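You operate a simulated robot arm through the tools that you are given. There is no shell and no other tool. Be economical: measure what you need, move in short steps, check, and stop when the job is done.

You are at the controls of a simulated robot arm. One attempt, no reset.

Task
Meter two lengths of chain: zero and wind till 100 mm shows, then zero and wind till 100 mm shows.
Fine: one press of the chain key before each length; the chain meter shows each length.
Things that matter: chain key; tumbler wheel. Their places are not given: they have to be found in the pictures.

It is judged by the outcome, as a careful person would: the job done as asked, and still so three seconds after it is handed in. It fails if anything else is knocked over, pushed out of place, dropped, spilled or broken.

Robot
A 6-joint arm with a two-finger parallel gripper, fixed in place. Base frame: the origin is at the foot of the arm, x ahead of it, y to its left, z up; the work surface is at about z = 0.9. Readings come in m, rad, newtons and seconds.
With the tool pointing down near the work surface it reaches from about 0.24 to 0.64 m from the base axis. Its first joint turns from -1.152 to 1.152 rad. Payload 2.7 kg.
The TCP is the grasp point between the finger pads, 0.023 m short of the fingertips. In the tool frame z runs along the fingers and y along their closing line. Largest opening 0.094 m; finger width 0.038, thickness 0.01; the body of the gripper, 0.054 by 0.096 m, starts 0.039 m behind the TCP.
Orientation is told as [roll, pitch, yaw] about the base's x, y, z axes, in that order, counted from this pose: with the fingers straight down and closing along the base's y, the tool's x points along the base's -x, its y along +y and its z along -z.

Tools
- The arm moves only by the tool apply_moves. Its argument "deltas" is a list of rows, each an object (a shift or turn left out is 0, a gripper value left out holds the last) with "delta_rot": the turn, a rotation vector about the base's x, y, z in units of 4 degrees (1.0 is 4 degrees), a list of three; "xyz": the shift along the base's x, y, z in units of 20 mm (1.0 is 20 mm), a list of three; "claw": the gripper command, from -1 (fully open) to 1 (shut), values between in proportion. In form: [{"delta_rot": [wx, wy, wz], "xyz": [x, y, z], "claw": claw}, ...]. A call has 1 to 10 rows; each row shifts and turns the commanded pose from where the row before left it. A call with a number of a shift or a turn outside -1 to 1 is refused whole. Each row takes 0.2 s and may step no farther than 0.05 m and 0.15 rad from the row before; otherwise, or with a gripper value out of range, the whole call is refused. A pose out of reach is approached as far as the arm can. The call stops where the force on the tool passes 40 N (or 10 N more than at its start, if that is more) or the arm is blocked; 0.2 s more then pass. Each finger travels about 0.045 m/s and halts on what it meets, pressing with about 28 N; the grip force reading is that of the motor and also rises with nothing between the fingers. The clock runs only during rows and for 0.2 s after the last one: add rows that do not move to give the fingers time. The reply holds the time, the measured pose of the TCP, the force on the tool along the base axes, the opening and the grip force, in the units named above and with some noise, with the torque about the TCP (base axes, N m) and any sound that the robot's microphone picked up.
- Cameras (640 x 400 px; columns grow to the right, rows downward): "scene" is fixed at [0.0892, -0.442, 1.4115]; the picture's right is [0.65, -0.76, 0.00], its down [-0.38, -0.32, -0.87] and it looks along [0.66, 0.56, -0.49] (base axes); focal length 316 px, centre (320, 200). "wrist" rides on the gripper at [0.086, 0.016, -0.075] in the tool frame; the picture's right is [-0.18, 0.98, 0.00], its down [-0.58, -0.11, -0.81] and it looks along [-0.79, -0.15, 0.59] (tool axes); focal length 243 px, centre (320, 200).
- snapshot(camera): a new picture of that camera. It takes no simulated time.
- probe_pixels(camera, pixels): for up to 12 pixels [column, row] of the newest picture of that camera ("zoom" is the newest enlarged one), the place [x, y, z] in the base frame of the surface seen there, good to about 0.002 m. It takes no simulated time.
- zoom(camera, box): a new picture of the part [left, top, right, bottom] of that camera's present view, enlarged. It takes no simulated time.
- job_done(): hands the job in; it is judged then, once.

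Work in short steps. Measure before you move; look again where a grasp or a placing could have gone wrong, and mend it. You have 80 turns and 34 pictures in all, those below and enlarged ones among them. Open the gripper and draw the arm clear of the work before you hand the job in, unless the task says otherwise; then end with one line.

The tools are called by a JSON object that holds its "fn" and its "kwargs". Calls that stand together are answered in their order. apply_moves: Moves the arm, as the interface text tells. Its arguments: {"type":"object","properties":{"deltas":{"type":"array"}},"required":["deltas"]} The other tools are called the same way: snapshot (camera) takes a picture; probe_pixels (camera, pixels) gives the place of the surface under pixels of a picture; zoom (camera, box) takes an enlarged picture of a part of a camera's view; job_done () hands the job in.

At the start:

```text
clock: 0.0
position: [0.3851, -0.1565, 1.2184]
orientation: [-0.001, -0.003, 0.002]
ft_force: [0.0, 0.7, 0.3]
torque: [-0.01, 0.0, -0.02]
width: 0.094
grip_force: 0.0
```

scene: 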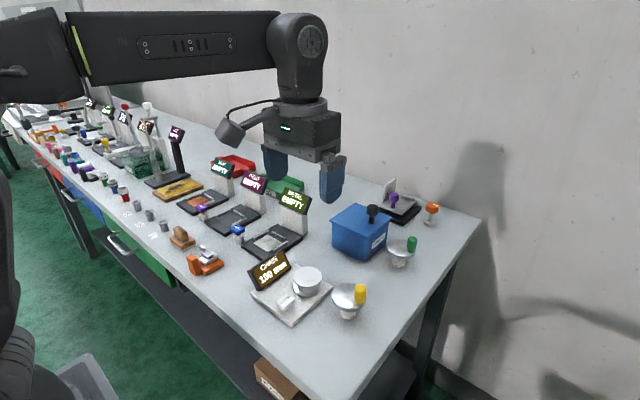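
wrist: 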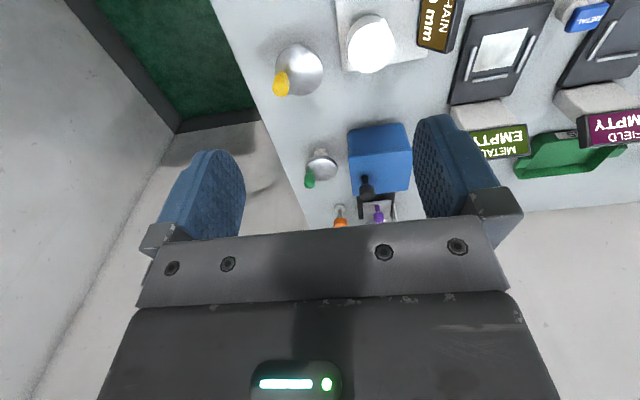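

The chain meter is near scene (290,285). I zoom in there to see the key and wheel.

{"fn": "zoom", "kwargs": {"camera": "scene", "box": [230, 230, 390, 330]}}

{"fn": "zoom", "kwargs": {"camera": "wrist", "box": [240, 0, 480, 150]}}

```text
4.00 times, centred on (310, 280) of scene
```

zoom: 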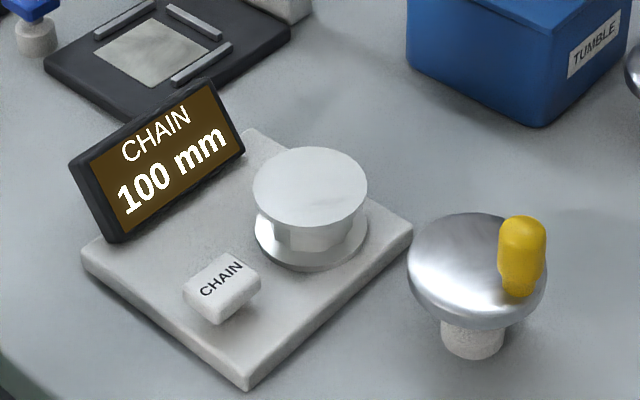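

```text
2.67 times, centred on (360, 75) of wrist
```

zoom: 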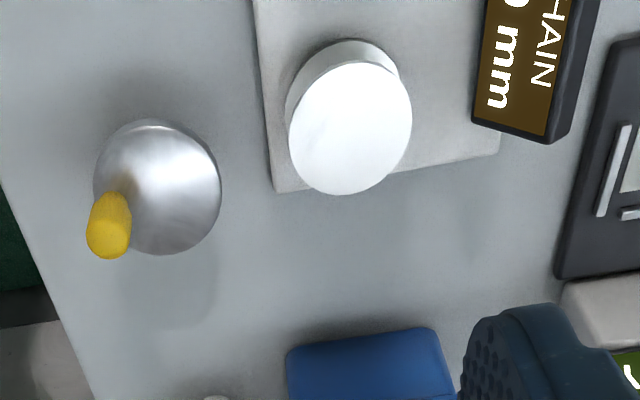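

The meter already shows 100 mm, and there are several cranked wheels (yellow, green). The blue box is labelled "TUMBLE...", so I look closer there.

{"fn": "zoom", "kwargs": {"camera": "scene", "box": [320, 170, 460, 330]}}

{"fn": "zoom", "kwargs": {"camera": "wrist", "box": [260, 110, 430, 230]}}

```text
2.50 times, centred on (390, 250) of scene
```

zoom: 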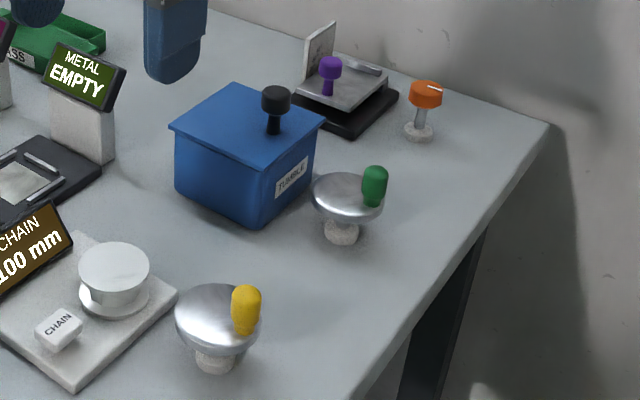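

```text
3.33 times, centred on (345, 170) of wrist
```

zoom: 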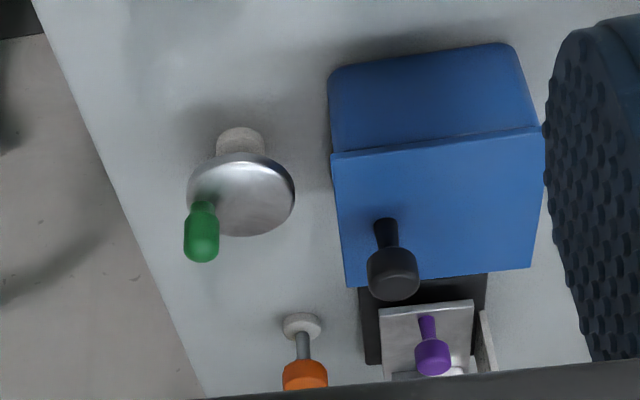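

Now I measure the key, the spool, both wheels and the display.

{"fn": "probe_pixels", "kwargs": {"camera": "scene", "pixels": [[285, 299], [288, 305], [308, 275], [262, 268], [346, 294], [361, 288], [360, 300], [395, 248], [411, 240], [411, 246], [360, 215], [373, 209]]}}

{"fn": "zoom", "kwargs": {"camera": "scene", "box": [320, 220, 430, 330]}}

```text
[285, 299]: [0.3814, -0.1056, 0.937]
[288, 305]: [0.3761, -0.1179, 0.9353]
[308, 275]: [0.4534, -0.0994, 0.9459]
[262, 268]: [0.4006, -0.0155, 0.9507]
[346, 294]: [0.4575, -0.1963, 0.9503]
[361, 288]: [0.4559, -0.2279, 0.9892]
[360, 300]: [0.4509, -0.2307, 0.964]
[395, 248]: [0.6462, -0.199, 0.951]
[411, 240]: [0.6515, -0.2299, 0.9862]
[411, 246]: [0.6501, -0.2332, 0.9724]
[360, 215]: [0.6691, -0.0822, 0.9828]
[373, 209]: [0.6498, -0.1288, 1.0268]
```

```text
3.64 times, centred on (375, 275) of scene
```

zoom: 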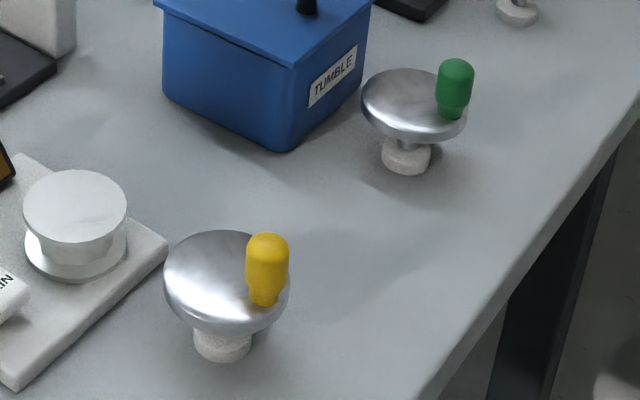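

I probe the wheel rims in the newest zoom to get the disc centres, plus the handles.

{"fn": "probe_pixels", "kwargs": {"camera": "zoom", "pixels": [[168, 275], [215, 234], [178, 250], [172, 300], [195, 318], [222, 326], [268, 238], [265, 300], [364, 95], [405, 71], [400, 134], [456, 66]]}}

{"fn": "zoom", "kwargs": {"camera": "scene", "box": [240, 245, 330, 330]}}

```text
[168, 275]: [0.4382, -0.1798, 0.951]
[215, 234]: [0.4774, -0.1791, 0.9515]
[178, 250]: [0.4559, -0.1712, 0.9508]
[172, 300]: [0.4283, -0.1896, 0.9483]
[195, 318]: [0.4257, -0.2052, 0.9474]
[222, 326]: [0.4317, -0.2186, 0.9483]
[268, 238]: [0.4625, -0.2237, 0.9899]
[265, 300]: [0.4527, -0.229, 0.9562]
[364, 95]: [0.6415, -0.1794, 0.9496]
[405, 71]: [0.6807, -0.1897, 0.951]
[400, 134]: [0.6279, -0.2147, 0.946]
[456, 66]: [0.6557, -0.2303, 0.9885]
```

```text
4.71 times, centred on (285, 288) of scene
```

zoom: 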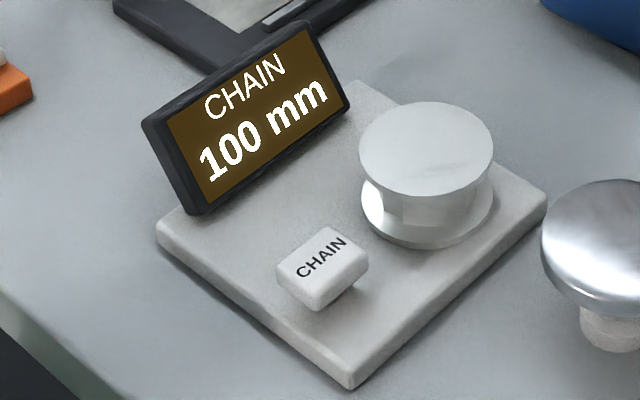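

I measure the key top corners and display corners before pressing.

{"fn": "probe_pixels", "kwargs": {"camera": "zoom", "pixels": [[327, 232], [285, 270], [320, 295], [362, 262], [322, 263], [305, 28], [345, 95], [155, 125], [190, 208], [425, 150], [320, 340], [427, 200]]}}

```text
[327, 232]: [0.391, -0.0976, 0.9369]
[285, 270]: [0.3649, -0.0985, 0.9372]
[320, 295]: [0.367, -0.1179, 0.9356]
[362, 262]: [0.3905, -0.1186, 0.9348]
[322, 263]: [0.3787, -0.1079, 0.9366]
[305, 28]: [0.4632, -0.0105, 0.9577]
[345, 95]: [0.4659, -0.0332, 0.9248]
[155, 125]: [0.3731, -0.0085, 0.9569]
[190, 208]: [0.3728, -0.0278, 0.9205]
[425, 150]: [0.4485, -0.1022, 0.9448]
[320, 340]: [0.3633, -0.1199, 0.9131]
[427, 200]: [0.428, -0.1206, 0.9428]
```

Key centre is (0.3785, -0.108), with its top at z 0.937. I close the gripper and come down to just above it.

{"fn": "apply_moves", "kwargs": {"deltas": [{"xyz": [-0.33, 1, 0], "claw": 1}, {"xyz": [0, 1, -1]}, {"xyz": [0, 0.42, -1]}, {"xyz": [0, 0, -1]}, {"xyz": [0, 0, -1]}, {"xyz": [0, 0, -1]}, {"xyz": [0, 0, -1]}, {"xyz": [0, 0, -1]}, {"xyz": [0, 0, -1]}, {"xyz": [0, 0, -1]}]}}

{"fn": "apply_moves", "kwargs": {"deltas": [{"xyz": [0, 0, -1]}, {"xyz": [0, 0, -1]}, {"xyz": [0, 0, -0.9]}, {}, {}]}}

```text
clock: 2.2
position: [0.3785, -0.1072, 1.0385]
orientation: [-0.001, -0.001, 0.002]
ft_force: [-0.1, 0.3, -0.2]
torque: [-0.01, -0.01, -0.01]
width: 0.0001
grip_force: 28.6
```

```text
clock: 3.4
position: [0.378, -0.1083, 0.9817]
orientation: [-0.002, 0.0, 0.001]
ft_force: [-0.5, -0.4, -0.6]
torque: [0.02, 0.0, 0.01]
width: 0.0002
grip_force: 28.2
```

Tips are at about z 0.959. I lower to just at the key's top and then in small steps, watching the force.

{"fn": "apply_moves", "kwargs": {"deltas": [{"xyz": [0, 0, -0.9]}, {"xyz": [0, 0, -0.2]}, {"xyz": [0, 0, -0.1]}]}}

```text
clock: 4.2
position: [0.3774, -0.1078, 0.9573]
orientation: [0.0, -0.003, 0.002]
ft_force: [0.2, -1.9, 1.9]
torque: [-0.06, 0.03, 0.02]
width: 0.0001
grip_force: 28.1
```

Light contact (about 2 N) with the tips at about 0.934. I press further in small steps.

{"fn": "apply_moves", "kwargs": {"deltas": [{"xyz": [0, 0, -0.1]}, {"xyz": [0, 0, -0.1]}]}}

{"fn": "zoom", "kwargs": {"camera": "scene", "box": [230, 230, 390, 330]}}

```text
clock: 4.8
position: [0.3778, -0.1083, 0.9536]
orientation: [-0.001, 0.0, 0.002]
ft_force: [-2.6, -1.0, 3.7]
torque: [-0.02, 0.04, -0.01]
width: 0.0
grip_force: 27.8
heard: click
```

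```text
4.00 times, centred on (310, 280) of scene
```

zoom: 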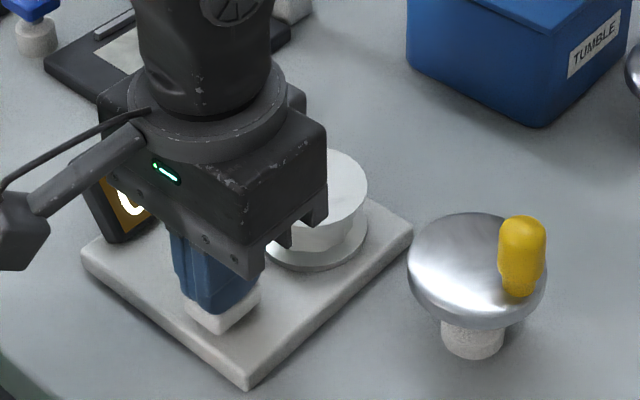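

A click was heard, so the key was pressed once. I retreat up, then move above the yellow handle at about (0.459, -0.226) with the fingers part open.

{"fn": "apply_moves", "kwargs": {"deltas": [{"xyz": [0, 0, 1]}, {"xyz": [0, 0, 1]}, {"xyz": [0, 0, 1]}, {"xyz": [0, 0, 1], "claw": 0.1}, {"xyz": [0.8, -1, 0.5]}, {"xyz": [0.8, -1, 0]}, {"xyz": [0.8, -1, 0]}, {"xyz": [0.8, -1, 0]}, {"xyz": [0.8, -1, 0]}, {"xyz": [0.05, -0.9, 0]}]}}

{"fn": "snapshot", "kwargs": {"camera": "wrist"}}

{"fn": "zoom", "kwargs": {"camera": "scene", "box": [230, 210, 422, 330]}}

```text
clock: 7.0
position: [0.4603, -0.2255, 1.0431]
orientation: [0.001, 0.0, 0.002]
ft_force: [-0.5, -0.1, 0.8]
torque: [0.03, 0.0, -0.01]
width: 0.0422
grip_force: 0.0
```

```text
24 pictures are left
```

wrist: 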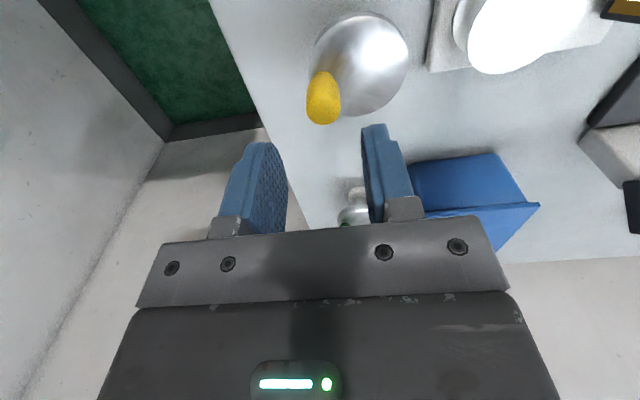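

```text
3.33 times, centred on (326, 270) of scene
```

zoom: 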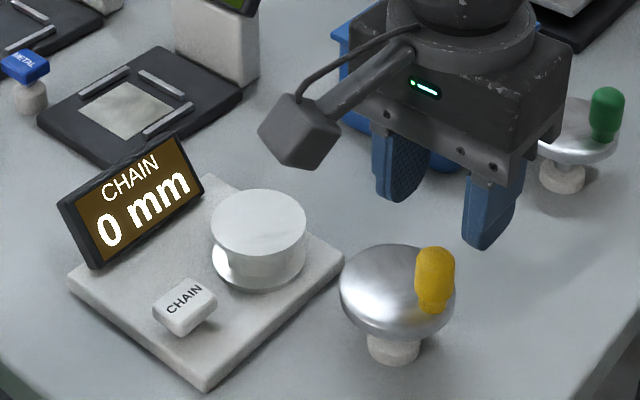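

The meter shows 0 mm. I cross-check the handle and wheel from the wrist view, then descend.

{"fn": "probe_pixels", "kwargs": {"camera": "wrist", "pixels": [[323, 78], [323, 100], [310, 98], [338, 98], [323, 118], [365, 65], [407, 58], [370, 14], [320, 45], [380, 113]]}}

```text
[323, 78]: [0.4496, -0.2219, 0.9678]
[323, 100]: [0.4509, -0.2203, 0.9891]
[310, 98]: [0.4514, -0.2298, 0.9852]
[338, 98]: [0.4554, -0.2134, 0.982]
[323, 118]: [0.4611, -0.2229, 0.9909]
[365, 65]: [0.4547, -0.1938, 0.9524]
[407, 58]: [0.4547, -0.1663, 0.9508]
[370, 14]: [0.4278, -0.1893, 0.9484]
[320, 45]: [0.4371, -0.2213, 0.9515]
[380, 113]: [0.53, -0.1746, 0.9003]
```

Handle axis is about (0.4585, -0.222) and the wheel centre about (0.458, -0.198). I descend around the handle and grip.

{"fn": "apply_moves", "kwargs": {"deltas": [{"xyz": [-0.05, 0.18, -1]}, {"xyz": [0, 0, -1]}, {"xyz": [0, 0, -0.95]}, {}, {"claw": 1}, {"claw": 1}, {"claw": 1}, {"claw": 1}]}}

```text
clock: 8.8
position: [0.4581, -0.2236, 0.9839]
orientation: [0.001, 0.001, 0.0]
ft_force: [0.5, -4.9, -3.1]
torque: [0.04, -0.38, -0.02]
width: 0.0207
grip_force: 44.9
```

The handle is held at width 0.021. I turn about 30° clockwise along a 25 mm arc and see whether the meter reacts.

{"fn": "apply_moves", "kwargs": {"deltas": [{"xyz": [-0.217, 0.019, 0]}, {"xyz": [-0.21, 0.057, 0]}, {"xyz": [-0.198, 0.093, 0]}, {}]}}

{"fn": "zoom", "kwargs": {"camera": "scene", "box": [230, 210, 422, 330]}}

```text
clock: 9.8
position: [0.4456, -0.2209, 0.9837]
orientation: [-0.003, 0.001, -0.002]
ft_force: [-4.8, -32.1, -6.7]
torque: [0.42, -0.37, -0.39]
width: 0.0218
grip_force: 44.9
```

```text
3.33 times, centred on (326, 270) of scene
```

zoom: 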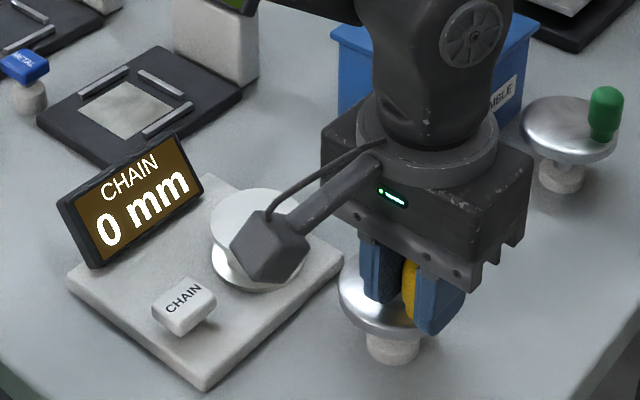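

The meter still shows 0 mm and there's -32 N in y, so the orbit radius is a bit larger than assumed. I go back and try the same angle the other way.

{"fn": "apply_moves", "kwargs": {"deltas": [{"xyz": [0.198, -0.11, 0]}, {"xyz": [0.21, -0.05, 0]}, {"xyz": [0.217, -0.01, 0]}, {"xyz": [0.217, 0.015, 0]}, {"xyz": [0.21, 0.045, 0]}, {"xyz": [0.2, 0.075, 0]}, {}]}}

{"fn": "zoom", "kwargs": {"camera": "scene", "box": [230, 210, 422, 330]}}

```text
clock: 11.4
position: [0.4727, -0.2217, 0.9825]
orientation: [-0.002, -0.001, -0.001]
ft_force: [3.6, -26.2, -14.4]
torque: [0.53, 0.25, 0.23]
width: 0.0216
grip_force: 44.9
```

```text
3.33 times, centred on (326, 270) of scene
```

zoom: 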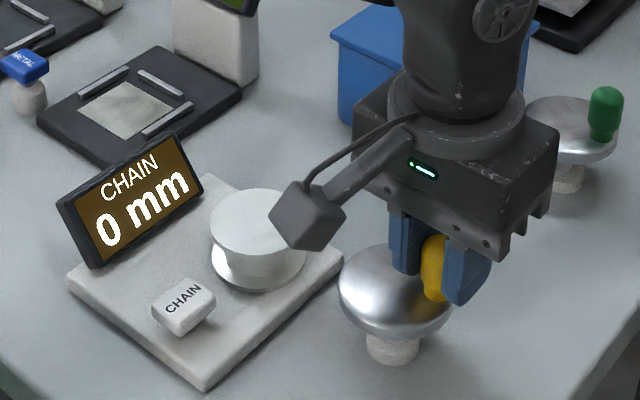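

Still 0 mm. I release, lift, and look at whether the yellow wheel really turned and where its handle is now.

{"fn": "apply_moves", "kwargs": {"deltas": [{"claw": 0.1}, {"claw": 0.1}, {"xyz": [0, 0, 1]}, {"xyz": [0, 0, 1]}, {"xyz": [0, 0, 1]}, {}]}}

{"fn": "snapshot", "kwargs": {"camera": "wrist"}}

{"fn": "probe_pixels", "kwargs": {"camera": "wrist", "pixels": [[323, 78], [323, 100], [310, 98], [338, 98], [323, 118], [300, 98], [315, 110], [330, 90], [330, 110], [345, 98], [345, 80], [310, 80]]}}

```text
clock: 12.8
position: [0.4707, -0.2187, 1.0455]
orientation: [0.001, 0.001, 0.003]
ft_force: [0.5, 0.1, -0.9]
torque: [0.02, 0.0, 0.02]
width: 0.0423
grip_force: 0.1
```

```text
20 pictures are left
```

wrist: 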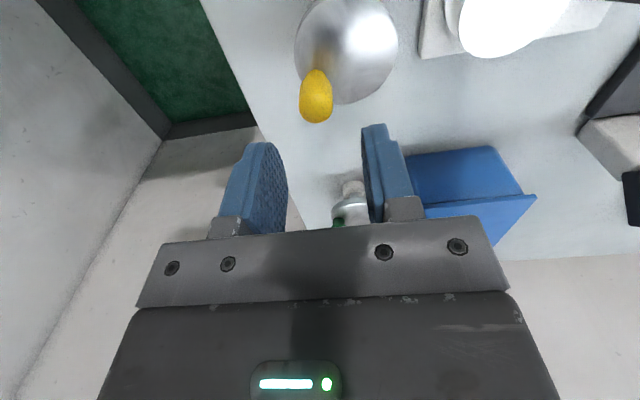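

```text
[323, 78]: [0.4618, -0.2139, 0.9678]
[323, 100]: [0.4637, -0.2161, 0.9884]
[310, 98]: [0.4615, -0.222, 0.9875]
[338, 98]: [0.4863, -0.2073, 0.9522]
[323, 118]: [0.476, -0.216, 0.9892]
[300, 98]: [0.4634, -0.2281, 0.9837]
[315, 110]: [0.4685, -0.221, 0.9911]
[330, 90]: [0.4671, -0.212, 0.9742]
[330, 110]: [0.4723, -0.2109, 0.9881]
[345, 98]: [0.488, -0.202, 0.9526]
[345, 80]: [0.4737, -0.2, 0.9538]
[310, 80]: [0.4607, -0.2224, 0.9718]
```

The yellow wheel did turn about 28° (handle now about (0.470, -0.219)) with no effect on the meter, so it isn't the one. The "tumbler wheel" must be the green one beside the TUMBLE box. I first put the yellow handle back where it was.

{"fn": "apply_moves", "kwargs": {"deltas": [{"xyz": [0, 0, -1]}, {"xyz": [0, 0, -1]}, {"xyz": [0, 0, -1], "claw": 0.7}, {"claw": 0.7}, {"xyz": [-0.2, -0.06, 0]}, {"xyz": [-0.2, -0.06, 0]}, {"xyz": [-0.2, -0.02, 0]}, {"claw": 0.1}, {"claw": 0.1}, {"xyz": [0, 0, 1]}]}}

{"fn": "apply_moves", "kwargs": {"deltas": [{"xyz": [0, 0, 1]}, {"xyz": [0, 0, 1]}, {"xyz": [0, 0, 1]}, {"xyz": [0, 0, 1]}]}}

{"fn": "snapshot", "kwargs": {"camera": "scene"}}

{"fn": "probe_pixels", "kwargs": {"camera": "scene", "pixels": [[361, 288], [360, 300]]}}

```text
clock: 15.0
position: [0.458, -0.2219, 1.003]
orientation: [0.0, 0.0, 0.0]
ft_force: [0.0, 1.3, -0.2]
torque: [0.03, -0.01, 0.01]
width: 0.0424
grip_force: 0.1
```

```text
clock: 16.0
position: [0.4591, -0.223, 1.0853]
orientation: [0.0, -0.001, 0.0]
ft_force: [1.3, 0.7, 0.0]
torque: [0.0, 0.01, -0.02]
width: 0.0421
grip_force: 0.1
```

```text
19 pictures are left
```

scene: 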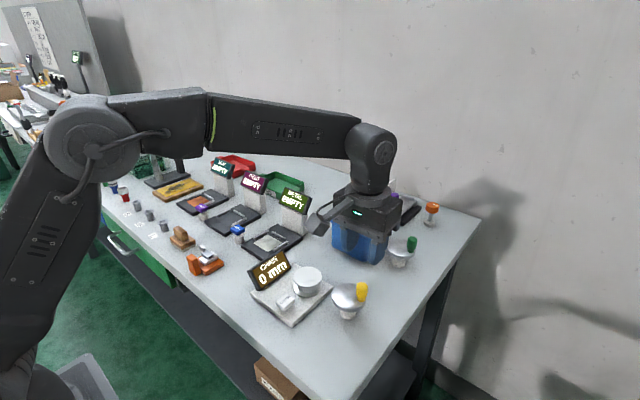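

```text
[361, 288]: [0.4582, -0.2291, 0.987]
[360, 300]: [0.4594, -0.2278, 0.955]
```

Yellow handle is restored. Now I measure the green wheel, its handle and the blue box's near edge to plan a tilted approach, since the handle is about 0.69 m out.

{"fn": "zoom", "kwargs": {"camera": "scene", "box": [340, 190, 452, 260]}}

```text
5.71 times, centred on (396, 225) of scene
```

zoom: 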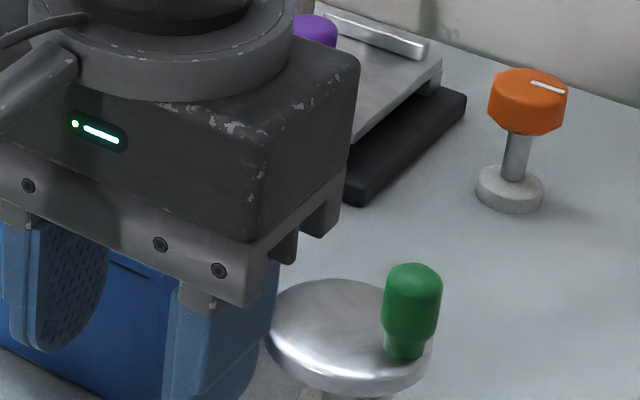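

{"fn": "probe_pixels", "kwargs": {"camera": "zoom", "pixels": [[408, 310], [430, 300], [412, 275], [405, 350], [275, 325], [300, 290], [340, 281], [285, 350], [320, 375], [375, 383], [520, 110], [355, 190]]}}

```text
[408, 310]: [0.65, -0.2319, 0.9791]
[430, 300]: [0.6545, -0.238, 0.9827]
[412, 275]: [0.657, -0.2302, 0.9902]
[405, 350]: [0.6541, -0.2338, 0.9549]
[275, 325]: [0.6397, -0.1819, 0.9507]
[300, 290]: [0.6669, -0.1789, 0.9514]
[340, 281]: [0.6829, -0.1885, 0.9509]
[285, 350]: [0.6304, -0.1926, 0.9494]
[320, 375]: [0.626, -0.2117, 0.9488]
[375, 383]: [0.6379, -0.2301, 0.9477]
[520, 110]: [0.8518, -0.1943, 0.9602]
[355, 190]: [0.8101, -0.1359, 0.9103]
```

Green wheel centre ≈ (0.657, -0.206), handle axis ≈ (0.657, -0.226). I tilt the fingers outward 28° while moving out to x ≈ 0.60 at a safe height.

{"fn": "apply_moves", "kwargs": {"deltas": [{"xyz": [1, -0.1, 0.5], "delta_rot": [0, -1, 0]}, {"xyz": [1, 0, 0], "delta_rot": [0, -1, 0]}, {"xyz": [1, 0, 0], "delta_rot": [0, -1, 0]}, {"xyz": [1, 0, 0], "delta_rot": [0, -1, 0]}, {"xyz": [1, 0, 0], "delta_rot": [0, -1, 0]}, {"xyz": [1, 0, 0], "delta_rot": [0, -1, 0]}, {"xyz": [1, 0, 0], "delta_rot": [0, -1, 0]}, {}]}}

```text
clock: 17.8
position: [0.5995, -0.2233, 1.0943]
orientation: [-0.001, -0.488, 0.003]
ft_force: [-0.5, 0.6, -0.3]
torque: [0.0, 0.03, -0.02]
width: 0.0426
grip_force: 0.0
```

Tracking well. I continue out to x ≈ 0.657 and look.

{"fn": "apply_moves", "kwargs": {"deltas": [{"xyz": [1, 0, 0]}, {"xyz": [1, 0, 0]}, {"xyz": [0.87, -0.1, -1]}, {"xyz": [0, 0, -1]}, {}]}}

{"fn": "snapshot", "kwargs": {"camera": "wrist"}}

{"fn": "zoom", "kwargs": {"camera": "scene", "box": [240, 150, 480, 300]}}

```text
clock: 19.0
position: [0.6563, -0.2258, 1.0522]
orientation: [-0.002, -0.49, 0.002]
ft_force: [0.0, -0.3, -0.1]
torque: [0.0, 0.0, 0.02]
width: 0.0421
grip_force: 0.1
```

```text
17 pictures are left
```

wrist: 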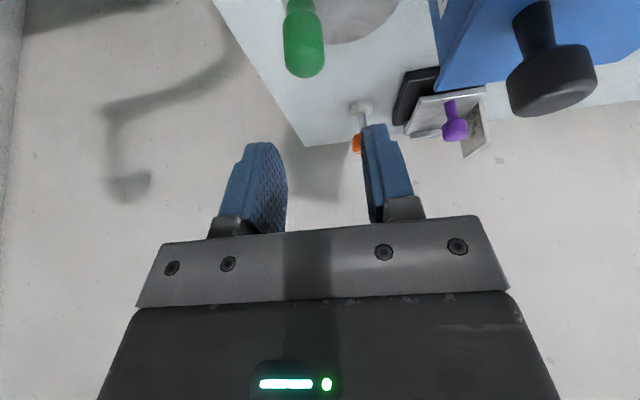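

```text
2.67 times, centred on (360, 225) of scene
```

zoom: 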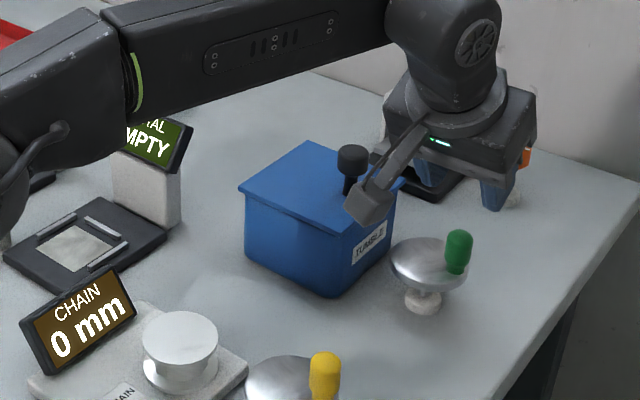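

I check the handle from the wrist view, plus box lid edges and the black lid knob for clearance.

{"fn": "probe_pixels", "kwargs": {"camera": "wrist", "pixels": [[305, 40], [286, 45], [323, 45], [305, 68], [303, 10], [441, 85], [550, 100], [515, 80], [470, 5]]}}

{"fn": "probe_pixels", "kwargs": {"camera": "zoom", "pixels": [[335, 228], [240, 188], [310, 145], [355, 160], [370, 215], [385, 195], [330, 285], [330, 240]]}}

```text
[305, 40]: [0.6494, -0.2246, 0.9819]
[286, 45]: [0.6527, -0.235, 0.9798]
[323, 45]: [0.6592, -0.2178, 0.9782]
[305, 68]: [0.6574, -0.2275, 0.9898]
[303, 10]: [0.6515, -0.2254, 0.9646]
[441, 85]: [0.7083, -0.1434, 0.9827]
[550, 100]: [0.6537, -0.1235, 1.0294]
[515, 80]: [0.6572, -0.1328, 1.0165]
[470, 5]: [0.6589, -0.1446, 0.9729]
```

```text
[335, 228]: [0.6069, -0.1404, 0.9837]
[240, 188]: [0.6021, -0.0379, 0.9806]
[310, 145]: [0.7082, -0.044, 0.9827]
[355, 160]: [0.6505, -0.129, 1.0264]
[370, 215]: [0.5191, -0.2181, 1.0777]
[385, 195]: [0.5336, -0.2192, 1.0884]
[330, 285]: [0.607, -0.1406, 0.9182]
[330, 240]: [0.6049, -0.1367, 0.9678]
```

The handle axis is (0.658, -0.2255); the lid edge is at y = -0.143 and its knob at y ≈ -0.13, so I stay on the -y half of the orbit. I descend and grip.

{"fn": "apply_moves", "kwargs": {"deltas": [{"xyz": [0.05, 0, -1]}, {"xyz": [0, 0, -1]}, {"xyz": [0, 0, -1]}, {"xyz": [0, 0, -0.4]}, {}, {"claw": 0.7}, {"claw": 0.7}]}}

```text
clock: 20.6
position: [0.6584, -0.229, 0.9861]
orientation: [-0.002, -0.491, -0.001]
ft_force: [0.6, -11.7, -1.9]
torque: [0.26, -0.36, -0.07]
width: 0.0209
grip_force: 36.5
```

Gripped; the -12 N in y suggests the handle sits about 3 mm further out. I correct that and turn about 30° clockwise, then check the meter.

{"fn": "apply_moves", "kwargs": {"deltas": [{"xyz": [0, -0.12, 0]}, {"xyz": [-0.2, 0.017, 0]}, {"xyz": [-0.19, 0.05, 0]}, {"xyz": [-0.18, 0.085, 0]}, {}]}}

{"fn": "zoom", "kwargs": {"camera": "scene", "box": [240, 200, 432, 320]}}

```text
clock: 21.8
position: [0.6461, -0.2273, 0.9856]
orientation: [-0.001, -0.488, 0.001]
ft_force: [3.9, -10.8, -6.7]
torque: [0.6, -0.41, -0.2]
width: 0.0217
grip_force: 44.5
```

```text
3.33 times, centred on (336, 260) of scene
```

zoom: 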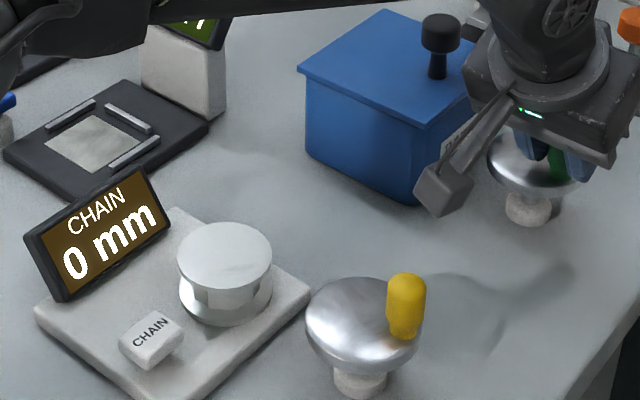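

Still 0 mm after 30° clockwise. I turn back and well into the counter-clockwise side (to about 50° past the start).

{"fn": "apply_moves", "kwargs": {"deltas": [{"xyz": [0.18, -0.085, 0]}, {"xyz": [0.195, -0.052, 0]}, {"xyz": [0.2, -0.018, 0]}, {"xyz": [0.2, 0.018, 0]}, {"xyz": [0.195, 0.052, 0]}, {"xyz": [0.18, 0.085, 0]}, {"xyz": [0.165, 0.115, 0]}, {"xyz": [0.14, 0.14, 0]}, {}]}}

{"fn": "zoom", "kwargs": {"camera": "scene", "box": [240, 200, 432, 320]}}

```text
clock: 23.8
position: [0.6722, -0.229, 0.986]
orientation: [-0.005, -0.487, -0.005]
ft_force: [-28.9, -24.8, 1.1]
torque: [0.33, 0.01, 0.44]
width: 0.0211
grip_force: 45.1
```

```text
3.33 times, centred on (336, 260) of scene
```

zoom: 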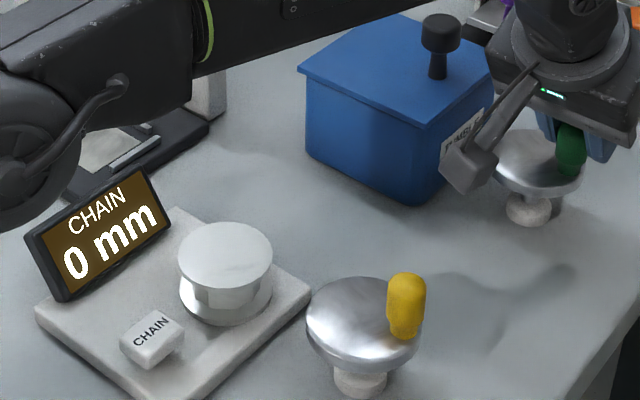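

Still 0 mm; both wheels turn with nothing on the meter so far. I return the green handle to its start, release, lift, and survey the rest of the bench before going further.

{"fn": "apply_moves", "kwargs": {"deltas": [{"xyz": [-0.14, -0.14, 0]}, {"xyz": [-0.165, -0.115, 0]}, {"xyz": [-0.18, -0.085, 0]}, {"xyz": [-0.195, -0.052, 0]}, {"xyz": [-0.2, -0.018, 0]}, {"claw": 0.1}, {"claw": 0.1}, {"xyz": [0, 0, 1]}, {"xyz": [0, 0, 1]}, {"xyz": [0, 0, 1]}]}}

{"fn": "apply_moves", "kwargs": {"deltas": [{"xyz": [-1, 0, 1]}, {"xyz": [-1, 0, 1]}, {"xyz": [-1, 0, 1]}, {"xyz": [-1, 0, 1]}]}}

{"fn": "zoom", "kwargs": {"camera": "scene", "box": [0, 80, 240, 230]}}

{"fn": "zoom", "kwargs": {"camera": "scene", "box": [180, 140, 460, 315]}}

```text
clock: 26.0
position: [0.6576, -0.228, 1.046]
orientation: [-0.003, -0.487, 0.001]
ft_force: [0.4, 0.2, -0.1]
torque: [-0.02, -0.02, 0.0]
width: 0.0427
grip_force: 0.0
```

```text
clock: 27.0
position: [0.5801, -0.2277, 1.1251]
orientation: [0.003, -0.488, 0.003]
ft_force: [0.5, 0.7, 0.4]
torque: [-0.03, 0.02, 0.0]
width: 0.0422
grip_force: 0.1
```

```text
2.67 times, centred on (120, 155) of scene
```

zoom: 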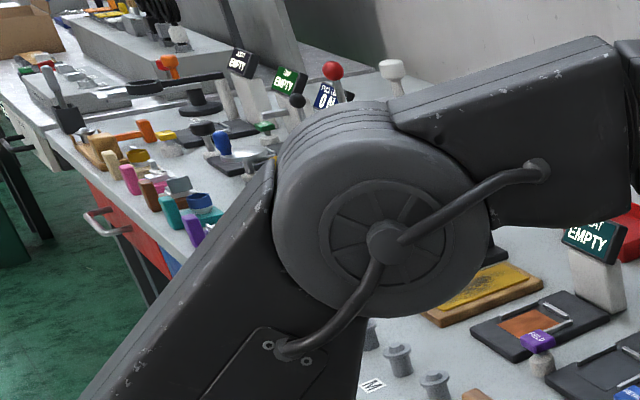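

```text
2.29 times, centred on (320, 228) of scene
```

zoom: 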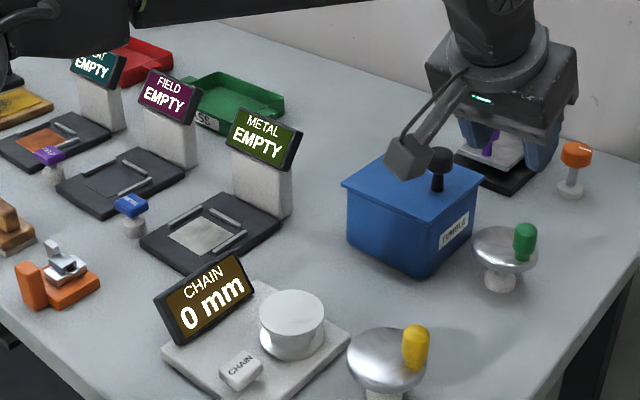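

The chain meter needs one of these two cranks, and the tests were small. I'll test green with a bigger turn, caging the handle loosely. First I twist the tool 44° about its own axis at hover so the finger pads push along the arc.

{"fn": "apply_moves", "kwargs": {"deltas": [{"delta_rot": [-0.47, 0, 0.88], "claw": 0.3}, {"delta_rot": [-0.47, 0, 0.88]}, {"delta_rot": [-0.47, 0, 0.88]}, {"delta_rot": [-0.47, 0, 0.88]}, {"delta_rot": [-0.47, 0, 0.88]}, {"delta_rot": [-0.47, 0, 0.88]}, {"delta_rot": [-0.47, 0, 0.88]}, {"delta_rot": [-0.47, 0, 0.88]}, {"delta_rot": [-0.47, 0, 0.88]}, {"delta_rot": [-0.47, 0, 0.88]}]}}

{"fn": "apply_moves", "kwargs": {"deltas": [{"xyz": [1, 0, -0.5], "delta_rot": [-0.47, 0, 0.88]}, {"xyz": [1, 0, -1]}, {"xyz": [1, 0, -1]}, {"xyz": [0.9, 0.05, -1]}, {"xyz": [0, 0, -0.5]}, {}]}}

{"fn": "snapshot", "kwargs": {"camera": "scene"}}

```text
clock: 29.2
position: [0.5782, -0.2271, 1.1257]
orientation: [-0.331, -0.368, 0.76]
ft_force: [0.5, 0.4, -0.6]
torque: [-0.01, -0.01, 0.02]
width: 0.0329
grip_force: 0.1
```

```text
clock: 30.6
position: [0.6585, -0.2286, 1.0453]
orientation: [-0.358, -0.345, 0.832]
ft_force: [0.8, -0.3, 0.0]
torque: [-0.02, 0.0, 0.04]
width: 0.0327
grip_force: 0.0
```

```text
11 pictures are left
```

scene: 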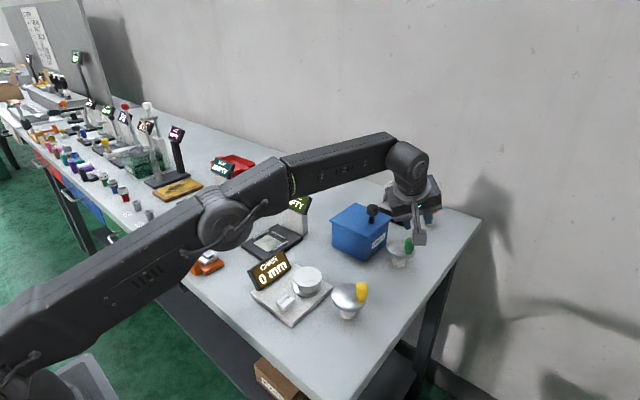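

I descend around the green handle and sweep the cage clockwise from 270° to 180° around the wheel.

{"fn": "apply_moves", "kwargs": {"deltas": [{"xyz": [-0.05, 0.03, -1]}, {"xyz": [0, 0, -1]}, {"xyz": [0, 0, -0.65]}, {}]}}

{"fn": "apply_moves", "kwargs": {"deltas": [{"xyz": [-0.29, 0.04, 0]}, {"xyz": [-0.272, 0.11, 0]}, {"xyz": [-0.232, 0.18, 0]}, {"xyz": [-0.18, 0.232, 0]}, {"xyz": [-0.11, 0.272, 0]}, {"xyz": [-0.04, 0.29, 0]}, {}]}}

{"fn": "zoom", "kwargs": {"camera": "scene", "box": [240, 200, 432, 320]}}

```text
clock: 31.2
position: [0.6561, -0.2276, 1.0245]
orientation: [-0.379, -0.352, 0.838]
ft_force: [-1.7, -0.4, 3.1]
torque: [-0.02, 0.08, 0.04]
width: 0.0329
grip_force: 0.1
stopped in row 3: the force on the tool passed its limit at 51 N (the readings are from after the stop); the commanded pose is now the measured one
```

```text
clock: 32.8
position: [0.6327, -0.2068, 1.0246]
orientation: [-0.379, -0.353, 0.839]
ft_force: [-0.1, 0.3, -0.7]
torque: [-0.06, 0.0, 0.0]
width: 0.0327
grip_force: 0.1
```

```text
3.33 times, centred on (336, 260) of scene
```

zoom: 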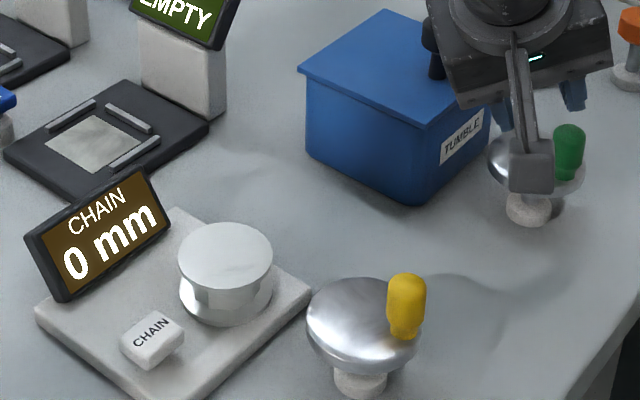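

A finger had landed on the handle's top, so I only swept above it; nothing was disturbed. I should approach along the tool axis, so I go to a pre-pose at (0.6275, -0.228, 1.04) with a wider opening.

{"fn": "apply_moves", "kwargs": {"deltas": [{"xyz": [0, 0, 0.7], "claw": 0}, {"xyz": [-0.25, -0.55, 0]}, {"xyz": [0, -0.5, 0]}, {}]}}

{"fn": "snapshot", "kwargs": {"camera": "wrist"}}

```text
clock: 33.8
position: [0.6291, -0.2263, 1.0366]
orientation: [-0.379, -0.353, 0.84]
ft_force: [0.1, -0.3, 0.3]
torque: [-0.02, -0.02, -0.01]
width: 0.047
grip_force: 0.0
```

```text
9 pictures are left
```

wrist: 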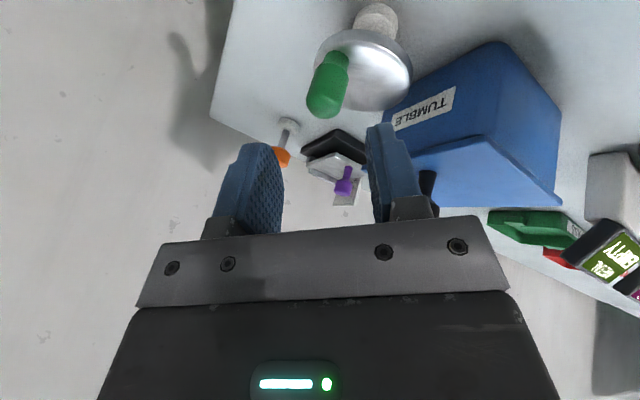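

The handle (col 325) is centred between the fingers. I advance 50 mm along the tool axis and narrow the cage.

{"fn": "apply_moves", "kwargs": {"deltas": [{"xyz": [0.39, -0.02, -0.735]}, {"xyz": [0.39, -0.02, -0.735]}, {"xyz": [0.39, -0.02, -0.735]}, {"claw": 0.4}, {"claw": 0.4}]}}

```text
clock: 35.0
position: [0.6495, -0.2283, 0.9913]
orientation: [-0.379, -0.353, 0.838]
ft_force: [-1.3, 1.7, -0.3]
torque: [0.06, 0.06, 0.01]
width: 0.0296
grip_force: 1.0
```

The handle is caged with almost no force. I sweep clockwise 90°.

{"fn": "apply_moves", "kwargs": {"deltas": [{"xyz": [-0.29, 0.04, 0]}, {"xyz": [-0.272, 0.11, 0]}, {"xyz": [-0.232, 0.18, 0]}, {"xyz": [-0.18, 0.232, 0]}, {"xyz": [-0.11, 0.272, 0]}, {"xyz": [-0.04, 0.29, 0]}, {}]}}

{"fn": "zoom", "kwargs": {"camera": "scene", "box": [240, 200, 432, 320]}}

```text
clock: 36.6
position: [0.6307, -0.2033, 0.9929]
orientation: [-0.379, -0.351, 0.841]
ft_force: [3.0, -1.3, 0.6]
torque: [-0.03, 0.01, -0.01]
width: 0.0289
grip_force: 0.7
```

```text
3.33 times, centred on (336, 260) of scene
```

zoom: 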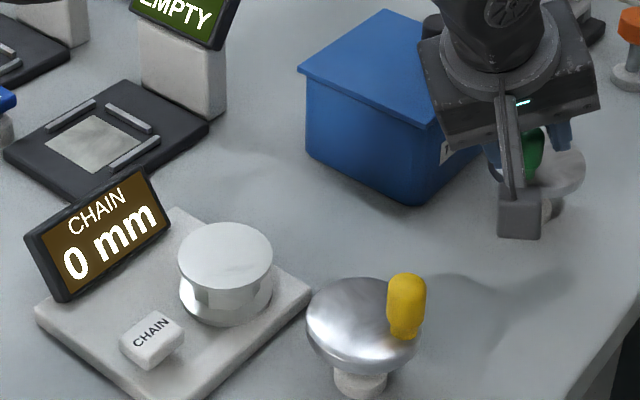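

The green wheel turned about 70° with very little force, and the meter still reads 0. I'll go for a full turn with a light grip: close to about the handle width and continue 180°→90°.

{"fn": "apply_moves", "kwargs": {"deltas": [{"claw": 0.58}, {"claw": 0.58}, {"xyz": [0.04, 0.29, 0]}, {"xyz": [0.11, 0.272, 0]}, {"xyz": [0.18, 0.232, 0]}, {"xyz": [0.232, 0.18, 0]}, {"xyz": [0.272, 0.11, 0]}, {"xyz": [0.29, 0.04, 0]}]}}

```text
clock: 38.3
position: [0.6455, -0.1779, 0.9924]
orientation: [-0.363, -0.353, 0.837]
ft_force: [-9.3, 4.3, 7.6]
torque: [0.69, 0.99, -0.16]
width: 0.0292
grip_force: 45.3
stopped in row 8: the force on the tool passed its limit at 44 N (the readings are from after the stop); the commanded pose is now the measured one
```

The pads are inclined, so they jammed on the handle (width 0.029, 45 N). I loosen the cage, wait, and look.

{"fn": "apply_moves", "kwargs": {"deltas": [{"claw": 0.25}, {"claw": 0.25}, {}]}}

{"fn": "zoom", "kwargs": {"camera": "scene", "box": [240, 180, 448, 310]}}

```text
clock: 39.1
position: [0.6449, -0.1785, 0.9918]
orientation: [-0.367, -0.352, 0.837]
ft_force: [1.0, -4.0, 0.4]
torque: [-0.01, -0.02, -0.05]
width: 0.0339
grip_force: 0.0
```

```text
3.08 times, centred on (344, 245) of scene
```

zoom: 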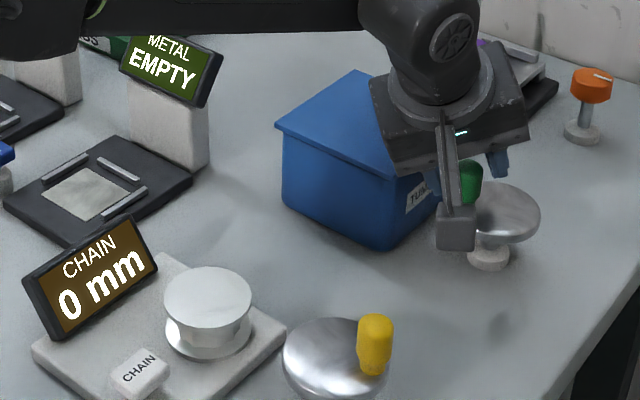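

The green wheel has gone about 150° clockwise without the meter moving off 0. I bring it back counter-clockwise with a light cage, watching the forces.

{"fn": "apply_moves", "kwargs": {"deltas": [{"claw": 0.38}, {"xyz": [-0.25, -0.4, 0], "claw": 0.4}, {"xyz": [-0.232, -0.18, 0]}, {"xyz": [-0.18, -0.232, 0]}, {"xyz": [-0.11, -0.272, 0]}, {"xyz": [-0.04, -0.29, 0]}]}}

{"fn": "apply_moves", "kwargs": {"deltas": [{"xyz": [0.04, -0.29, 0]}, {"xyz": [0.11, -0.272, 0]}, {"xyz": [0.18, -0.232, 0]}, {"xyz": [0.232, -0.18, 0]}, {"xyz": [0.272, -0.11, 0]}, {"xyz": [0.29, -0.04, 0]}, {"xyz": [0.29, 0.04, 0]}, {"xyz": [0.15, 0.05, 0]}]}}

{"fn": "zoom", "kwargs": {"camera": "scene", "box": [240, 180, 448, 310]}}

```text
clock: 40.5
position: [0.6293, -0.2035, 0.9919]
orientation: [-0.366, -0.352, 0.84]
ft_force: [-3.6, 1.9, 2.6]
torque: [0.08, 0.15, 0.04]
width: 0.0301
grip_force: 2.4
```

```text
clock: 42.3
position: [0.6604, -0.2235, 0.9911]
orientation: [-0.36, -0.356, 0.837]
ft_force: [-15.8, 7.4, -0.9]
torque: [0.26, 0.46, 0.0]
width: 0.0349
grip_force: 7.7
```

```text
3.08 times, centred on (344, 245) of scene
```

zoom: 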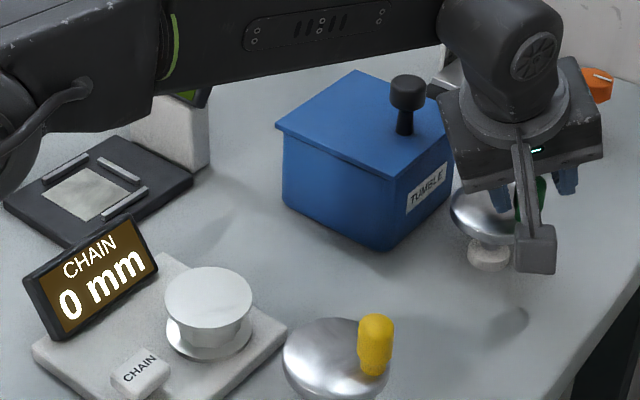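

Still 0 mm, and the green handle is back near its start. Green does nothing in either direction, so I back out along the tool axis, untwist and untilt, and give yellow a proper full turn instead.

{"fn": "apply_moves", "kwargs": {"deltas": [{"xyz": [-0.2, 0, 0], "claw": 0.1}, {"xyz": [0, 0, 0], "claw": 0.1}, {"xyz": [-0.4, 0, 0.75]}, {"xyz": [-0.4, 0, 0.75]}, {"xyz": [-0.4, 0, 0.75]}, {"xyz": [-0.5, 0, 1]}, {"xyz": [-0.5, 0, 1], "delta_rot": [0.47, 0, -0.88]}, {"xyz": [-0.5, 0, 1], "delta_rot": [0.47, 0, -0.88]}, {"delta_rot": [0.47, 0, -0.88]}, {"delta_rot": [0.47, 0, -0.88]}]}}

{"fn": "apply_moves", "kwargs": {"deltas": [{"delta_rot": [0.47, 0, -0.88]}, {"delta_rot": [0.47, 0, -0.88]}, {"delta_rot": [0.47, 0, -0.88]}, {"delta_rot": [0.47, 0, -0.88]}, {"delta_rot": [0.47, 0, -0.88]}, {"delta_rot": [0.47, 0, -0.88]}, {"delta_rot": [0.47, 0, -0.88]}, {"xyz": [-1, 0, 0], "delta_rot": [0, 1, 0]}, {"xyz": [-1, 0, 0], "delta_rot": [0, 1, 0]}, {"xyz": [-1, 0, 0], "delta_rot": [0, 1, 0]}]}}

{"fn": "apply_moves", "kwargs": {"deltas": [{"xyz": [-1, 0, 0], "delta_rot": [0, 1, 0]}, {"xyz": [-1, 0, 0], "delta_rot": [0, 1, 0]}, {"xyz": [-1, 0, 0], "delta_rot": [0, 1, 0]}, {"xyz": [-0.5, 0, 0], "delta_rot": [0, 1, 0]}, {}]}}

```text
clock: 44.5
position: [0.6015, -0.2255, 1.0964]
orientation: [-0.256, -0.44, 0.548]
ft_force: [0.2, 0.4, 0.2]
torque: [0.03, 0.01, -0.05]
width: 0.0423
grip_force: 0.2
```

```text
clock: 46.7
position: [0.5428, -0.229, 1.0979]
orientation: [-0.008, -0.293, 0.005]
ft_force: [-0.4, -1.0, 0.3]
torque: [0.01, -0.01, 0.01]
width: 0.0424
grip_force: 0.0
```

```text
clock: 47.9
position: [0.4727, -0.2273, 1.0991]
orientation: [-0.008, -0.014, 0.006]
ft_force: [-0.2, 0.3, 0.0]
torque: [-0.01, 0.02, -0.02]
width: 0.0422
grip_force: 0.0
```

Now over to the yellow handle at (0.458, -0.2225) and down, gripping lightly.

{"fn": "apply_moves", "kwargs": {"deltas": [{"xyz": [-0.74, 0.24, -1]}, {"xyz": [0, 0, -1]}, {"xyz": [0, 0, -1]}, {"xyz": [0, 0, -1]}, {"xyz": [0, 0, -1]}, {"xyz": [0, 0, -0.8]}, {"claw": 0.58}, {"claw": 0.58}, {}]}}

```text
clock: 49.9
position: [0.4587, -0.2237, 0.982]
orientation: [-0.008, -0.012, 0.006]
ft_force: [-0.5, 7.9, 0.4]
torque: [0.2, -0.12, 0.08]
width: 0.0228
grip_force: 3.9
```

Light grip (3.9 N). I sweep yellow clockwise 270°→180°.

{"fn": "apply_moves", "kwargs": {"deltas": [{"xyz": [-0.29, 0.04, 0]}, {"xyz": [-0.272, 0.11, 0]}, {"xyz": [-0.232, 0.18, 0]}, {"xyz": [-0.18, 0.232, 0]}, {"xyz": [-0.11, 0.272, 0]}, {"xyz": [-0.04, 0.29, 0]}]}}

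```text
clock: 50.8
position: [0.4406, -0.2221, 0.9825]
orientation: [-0.014, -0.012, -0.004]
ft_force: [-1.3, -8.4, -2.2]
torque: [1.27, -0.52, -0.11]
width: 0.0219
grip_force: 44.7
stopped in row 4: the force on the tool passed its limit at 44 N (the readings are from after the stop); the commanded pose is now the measured one
```

The handle slipped along the pads instead of turning, as the light friction wasn't enough. I release, lift, and yaw the tool about 64° so the pads can cage and push along the arc.

{"fn": "apply_moves", "kwargs": {"deltas": [{"claw": 0.1}, {"claw": 0.1}, {"xyz": [0, 0, 1]}, {"xyz": [0, 0, 1]}, {"xyz": [0.87, -0.03, 0.5], "delta_rot": [0, 0, 1]}, {"delta_rot": [0, 0, 1]}, {"delta_rot": [0, 0, 1]}, {"delta_rot": [0, 0, 1]}, {"delta_rot": [0, 0, 1]}, {"delta_rot": [0, 0, 1]}]}}

{"fn": "apply_moves", "kwargs": {"deltas": [{"delta_rot": [0, 0, 1]}, {"delta_rot": [0, 0, 1]}, {"delta_rot": [0, 0, 1]}, {"delta_rot": [0, 0, 1]}, {"delta_rot": [0, 0, 1]}, {"delta_rot": [0, 0, 1]}, {"delta_rot": [0, 0, 1]}, {"delta_rot": [0, 0, 1]}, {"delta_rot": [0, 0, 1]}, {"delta_rot": [0, 0, 1]}]}}

{"fn": "snapshot", "kwargs": {"camera": "wrist"}}

```text
clock: 53.0
position: [0.4567, -0.2214, 1.0314]
orientation: [-0.016, -0.011, 0.42]
ft_force: [-0.7, -0.3, -0.5]
torque: [-0.03, 0.02, -0.02]
width: 0.0421
grip_force: 0.1
```

```text
clock: 55.2
position: [0.4574, -0.2212, 1.0324]
orientation: [-0.015, -0.01, 1.116]
ft_force: [-0.6, -0.5, -0.3]
torque: [0.0, 0.0, -0.02]
width: 0.0424
grip_force: 0.0
```

```text
5 pictures are left
```

wrist: 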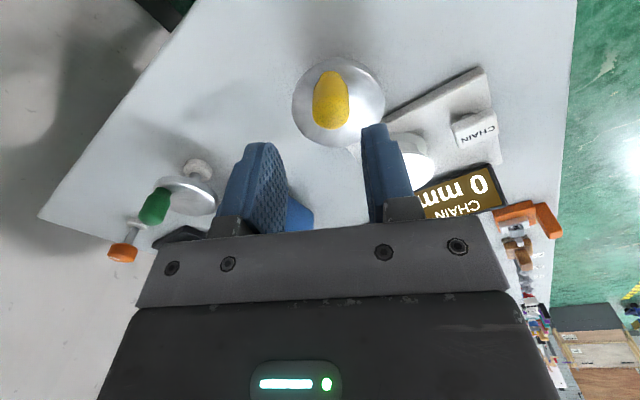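

The meter is even visible from the wrist view here. I probe the handle on this picture.

{"fn": "probe_pixels", "kwargs": {"camera": "wrist", "pixels": [[330, 122], [331, 95], [314, 100], [348, 100], [298, 95], [384, 90], [330, 147], [318, 66], [155, 215], [165, 195]]}}

```text
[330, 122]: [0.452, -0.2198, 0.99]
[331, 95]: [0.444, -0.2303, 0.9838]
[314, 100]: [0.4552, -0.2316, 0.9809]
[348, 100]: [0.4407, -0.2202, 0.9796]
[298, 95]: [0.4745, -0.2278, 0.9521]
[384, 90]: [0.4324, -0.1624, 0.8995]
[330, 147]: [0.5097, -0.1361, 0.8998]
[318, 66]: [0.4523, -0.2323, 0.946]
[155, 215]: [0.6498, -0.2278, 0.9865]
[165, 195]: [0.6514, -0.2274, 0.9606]
```

Yellow handle axis ≈ (0.4495, -0.222), i.e. at 248° on its circle. I descend around it and cage it.

{"fn": "apply_moves", "kwargs": {"deltas": [{"xyz": [-0.4, -0.04, 0]}, {"xyz": [0, 0, -1]}, {"xyz": [0, 0, -1]}, {"xyz": [0, 0, -0.45]}, {"claw": 0.45}, {"claw": 0.45}]}}

```text
clock: 56.6
position: [0.4502, -0.2221, 0.9825]
orientation: [-0.016, -0.012, 1.116]
ft_force: [-0.8, -0.3, 0.5]
torque: [-0.03, 0.02, 0.0]
width: 0.0256
grip_force: 0.2
```

Caged with no force. I sweep yellow clockwise from 248° to 168°, yawing half as fast.

{"fn": "apply_moves", "kwargs": {"deltas": [{"xyz": [-0.141, 0.068, 0], "delta_rot": [0, 0, -1]}, {"xyz": [-0.13, 0.088, 0], "delta_rot": [0, 0, -1]}, {"xyz": [-0.117, 0.105, 0], "delta_rot": [0, 0, -1]}, {"xyz": [-0.1, 0.12, 0], "delta_rot": [0, 0, -1]}, {"xyz": [-0.083, 0.133, 0], "delta_rot": [0, 0, -1]}, {"xyz": [-0.063, 0.143, 0], "delta_rot": [0, 0, -1]}, {"xyz": [-0.043, 0.151, 0], "delta_rot": [0, 0, -1]}, {"xyz": [-0.022, 0.155, 0], "delta_rot": [0, 0, -1]}, {"xyz": [0, 0.157, 0], "delta_rot": [0, 0, -1]}, {"xyz": [0.022, 0.155, 0], "delta_rot": [0, 0, -1]}]}}

```text
clock: 58.8
position: [0.4353, -0.1965, 0.9816]
orientation: [-0.017, -0.012, 0.417]
ft_force: [0.3, -2.0, -0.1]
torque: [-0.01, -0.01, -0.04]
width: 0.0269
grip_force: 1.6
```

Smooth, with 2 N at most. I continue to about 136° and check the meter.

{"fn": "apply_moves", "kwargs": {"deltas": [{"delta_rot": [0, 0, -1]}, {"delta_rot": [0, 0, -1]}, {"xyz": [0.043, 0.151, 0], "delta_rot": [0, 0, -1]}, {"xyz": [0.063, 0.143, 0], "delta_rot": [0, 0, -1]}, {"xyz": [0.083, 0.133, 0], "delta_rot": [0, 0, -1]}, {"xyz": [0.1, 0.12, 0], "delta_rot": [0, 0, -1]}]}}

{"fn": "zoom", "kwargs": {"camera": "scene", "box": [240, 230, 400, 330]}}

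```text
clock: 60.2
position: [0.4424, -0.186, 0.9832]
orientation: [-0.014, -0.013, -0.004]
ft_force: [-1.1, -1.9, -0.1]
torque: [0.02, 0.01, 0.02]
width: 0.0268
grip_force: 1.7
```

```text
4.00 times, centred on (320, 280) of scene
```

zoom: 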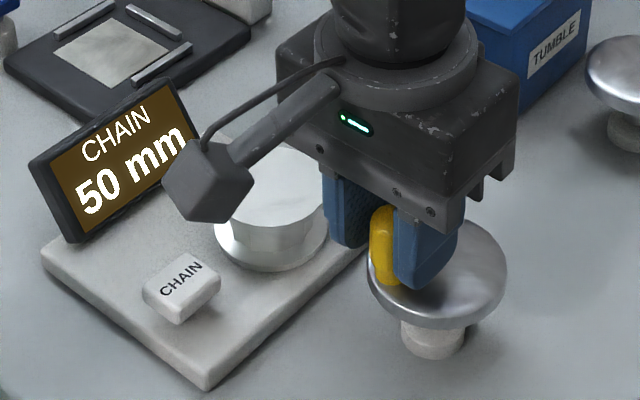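

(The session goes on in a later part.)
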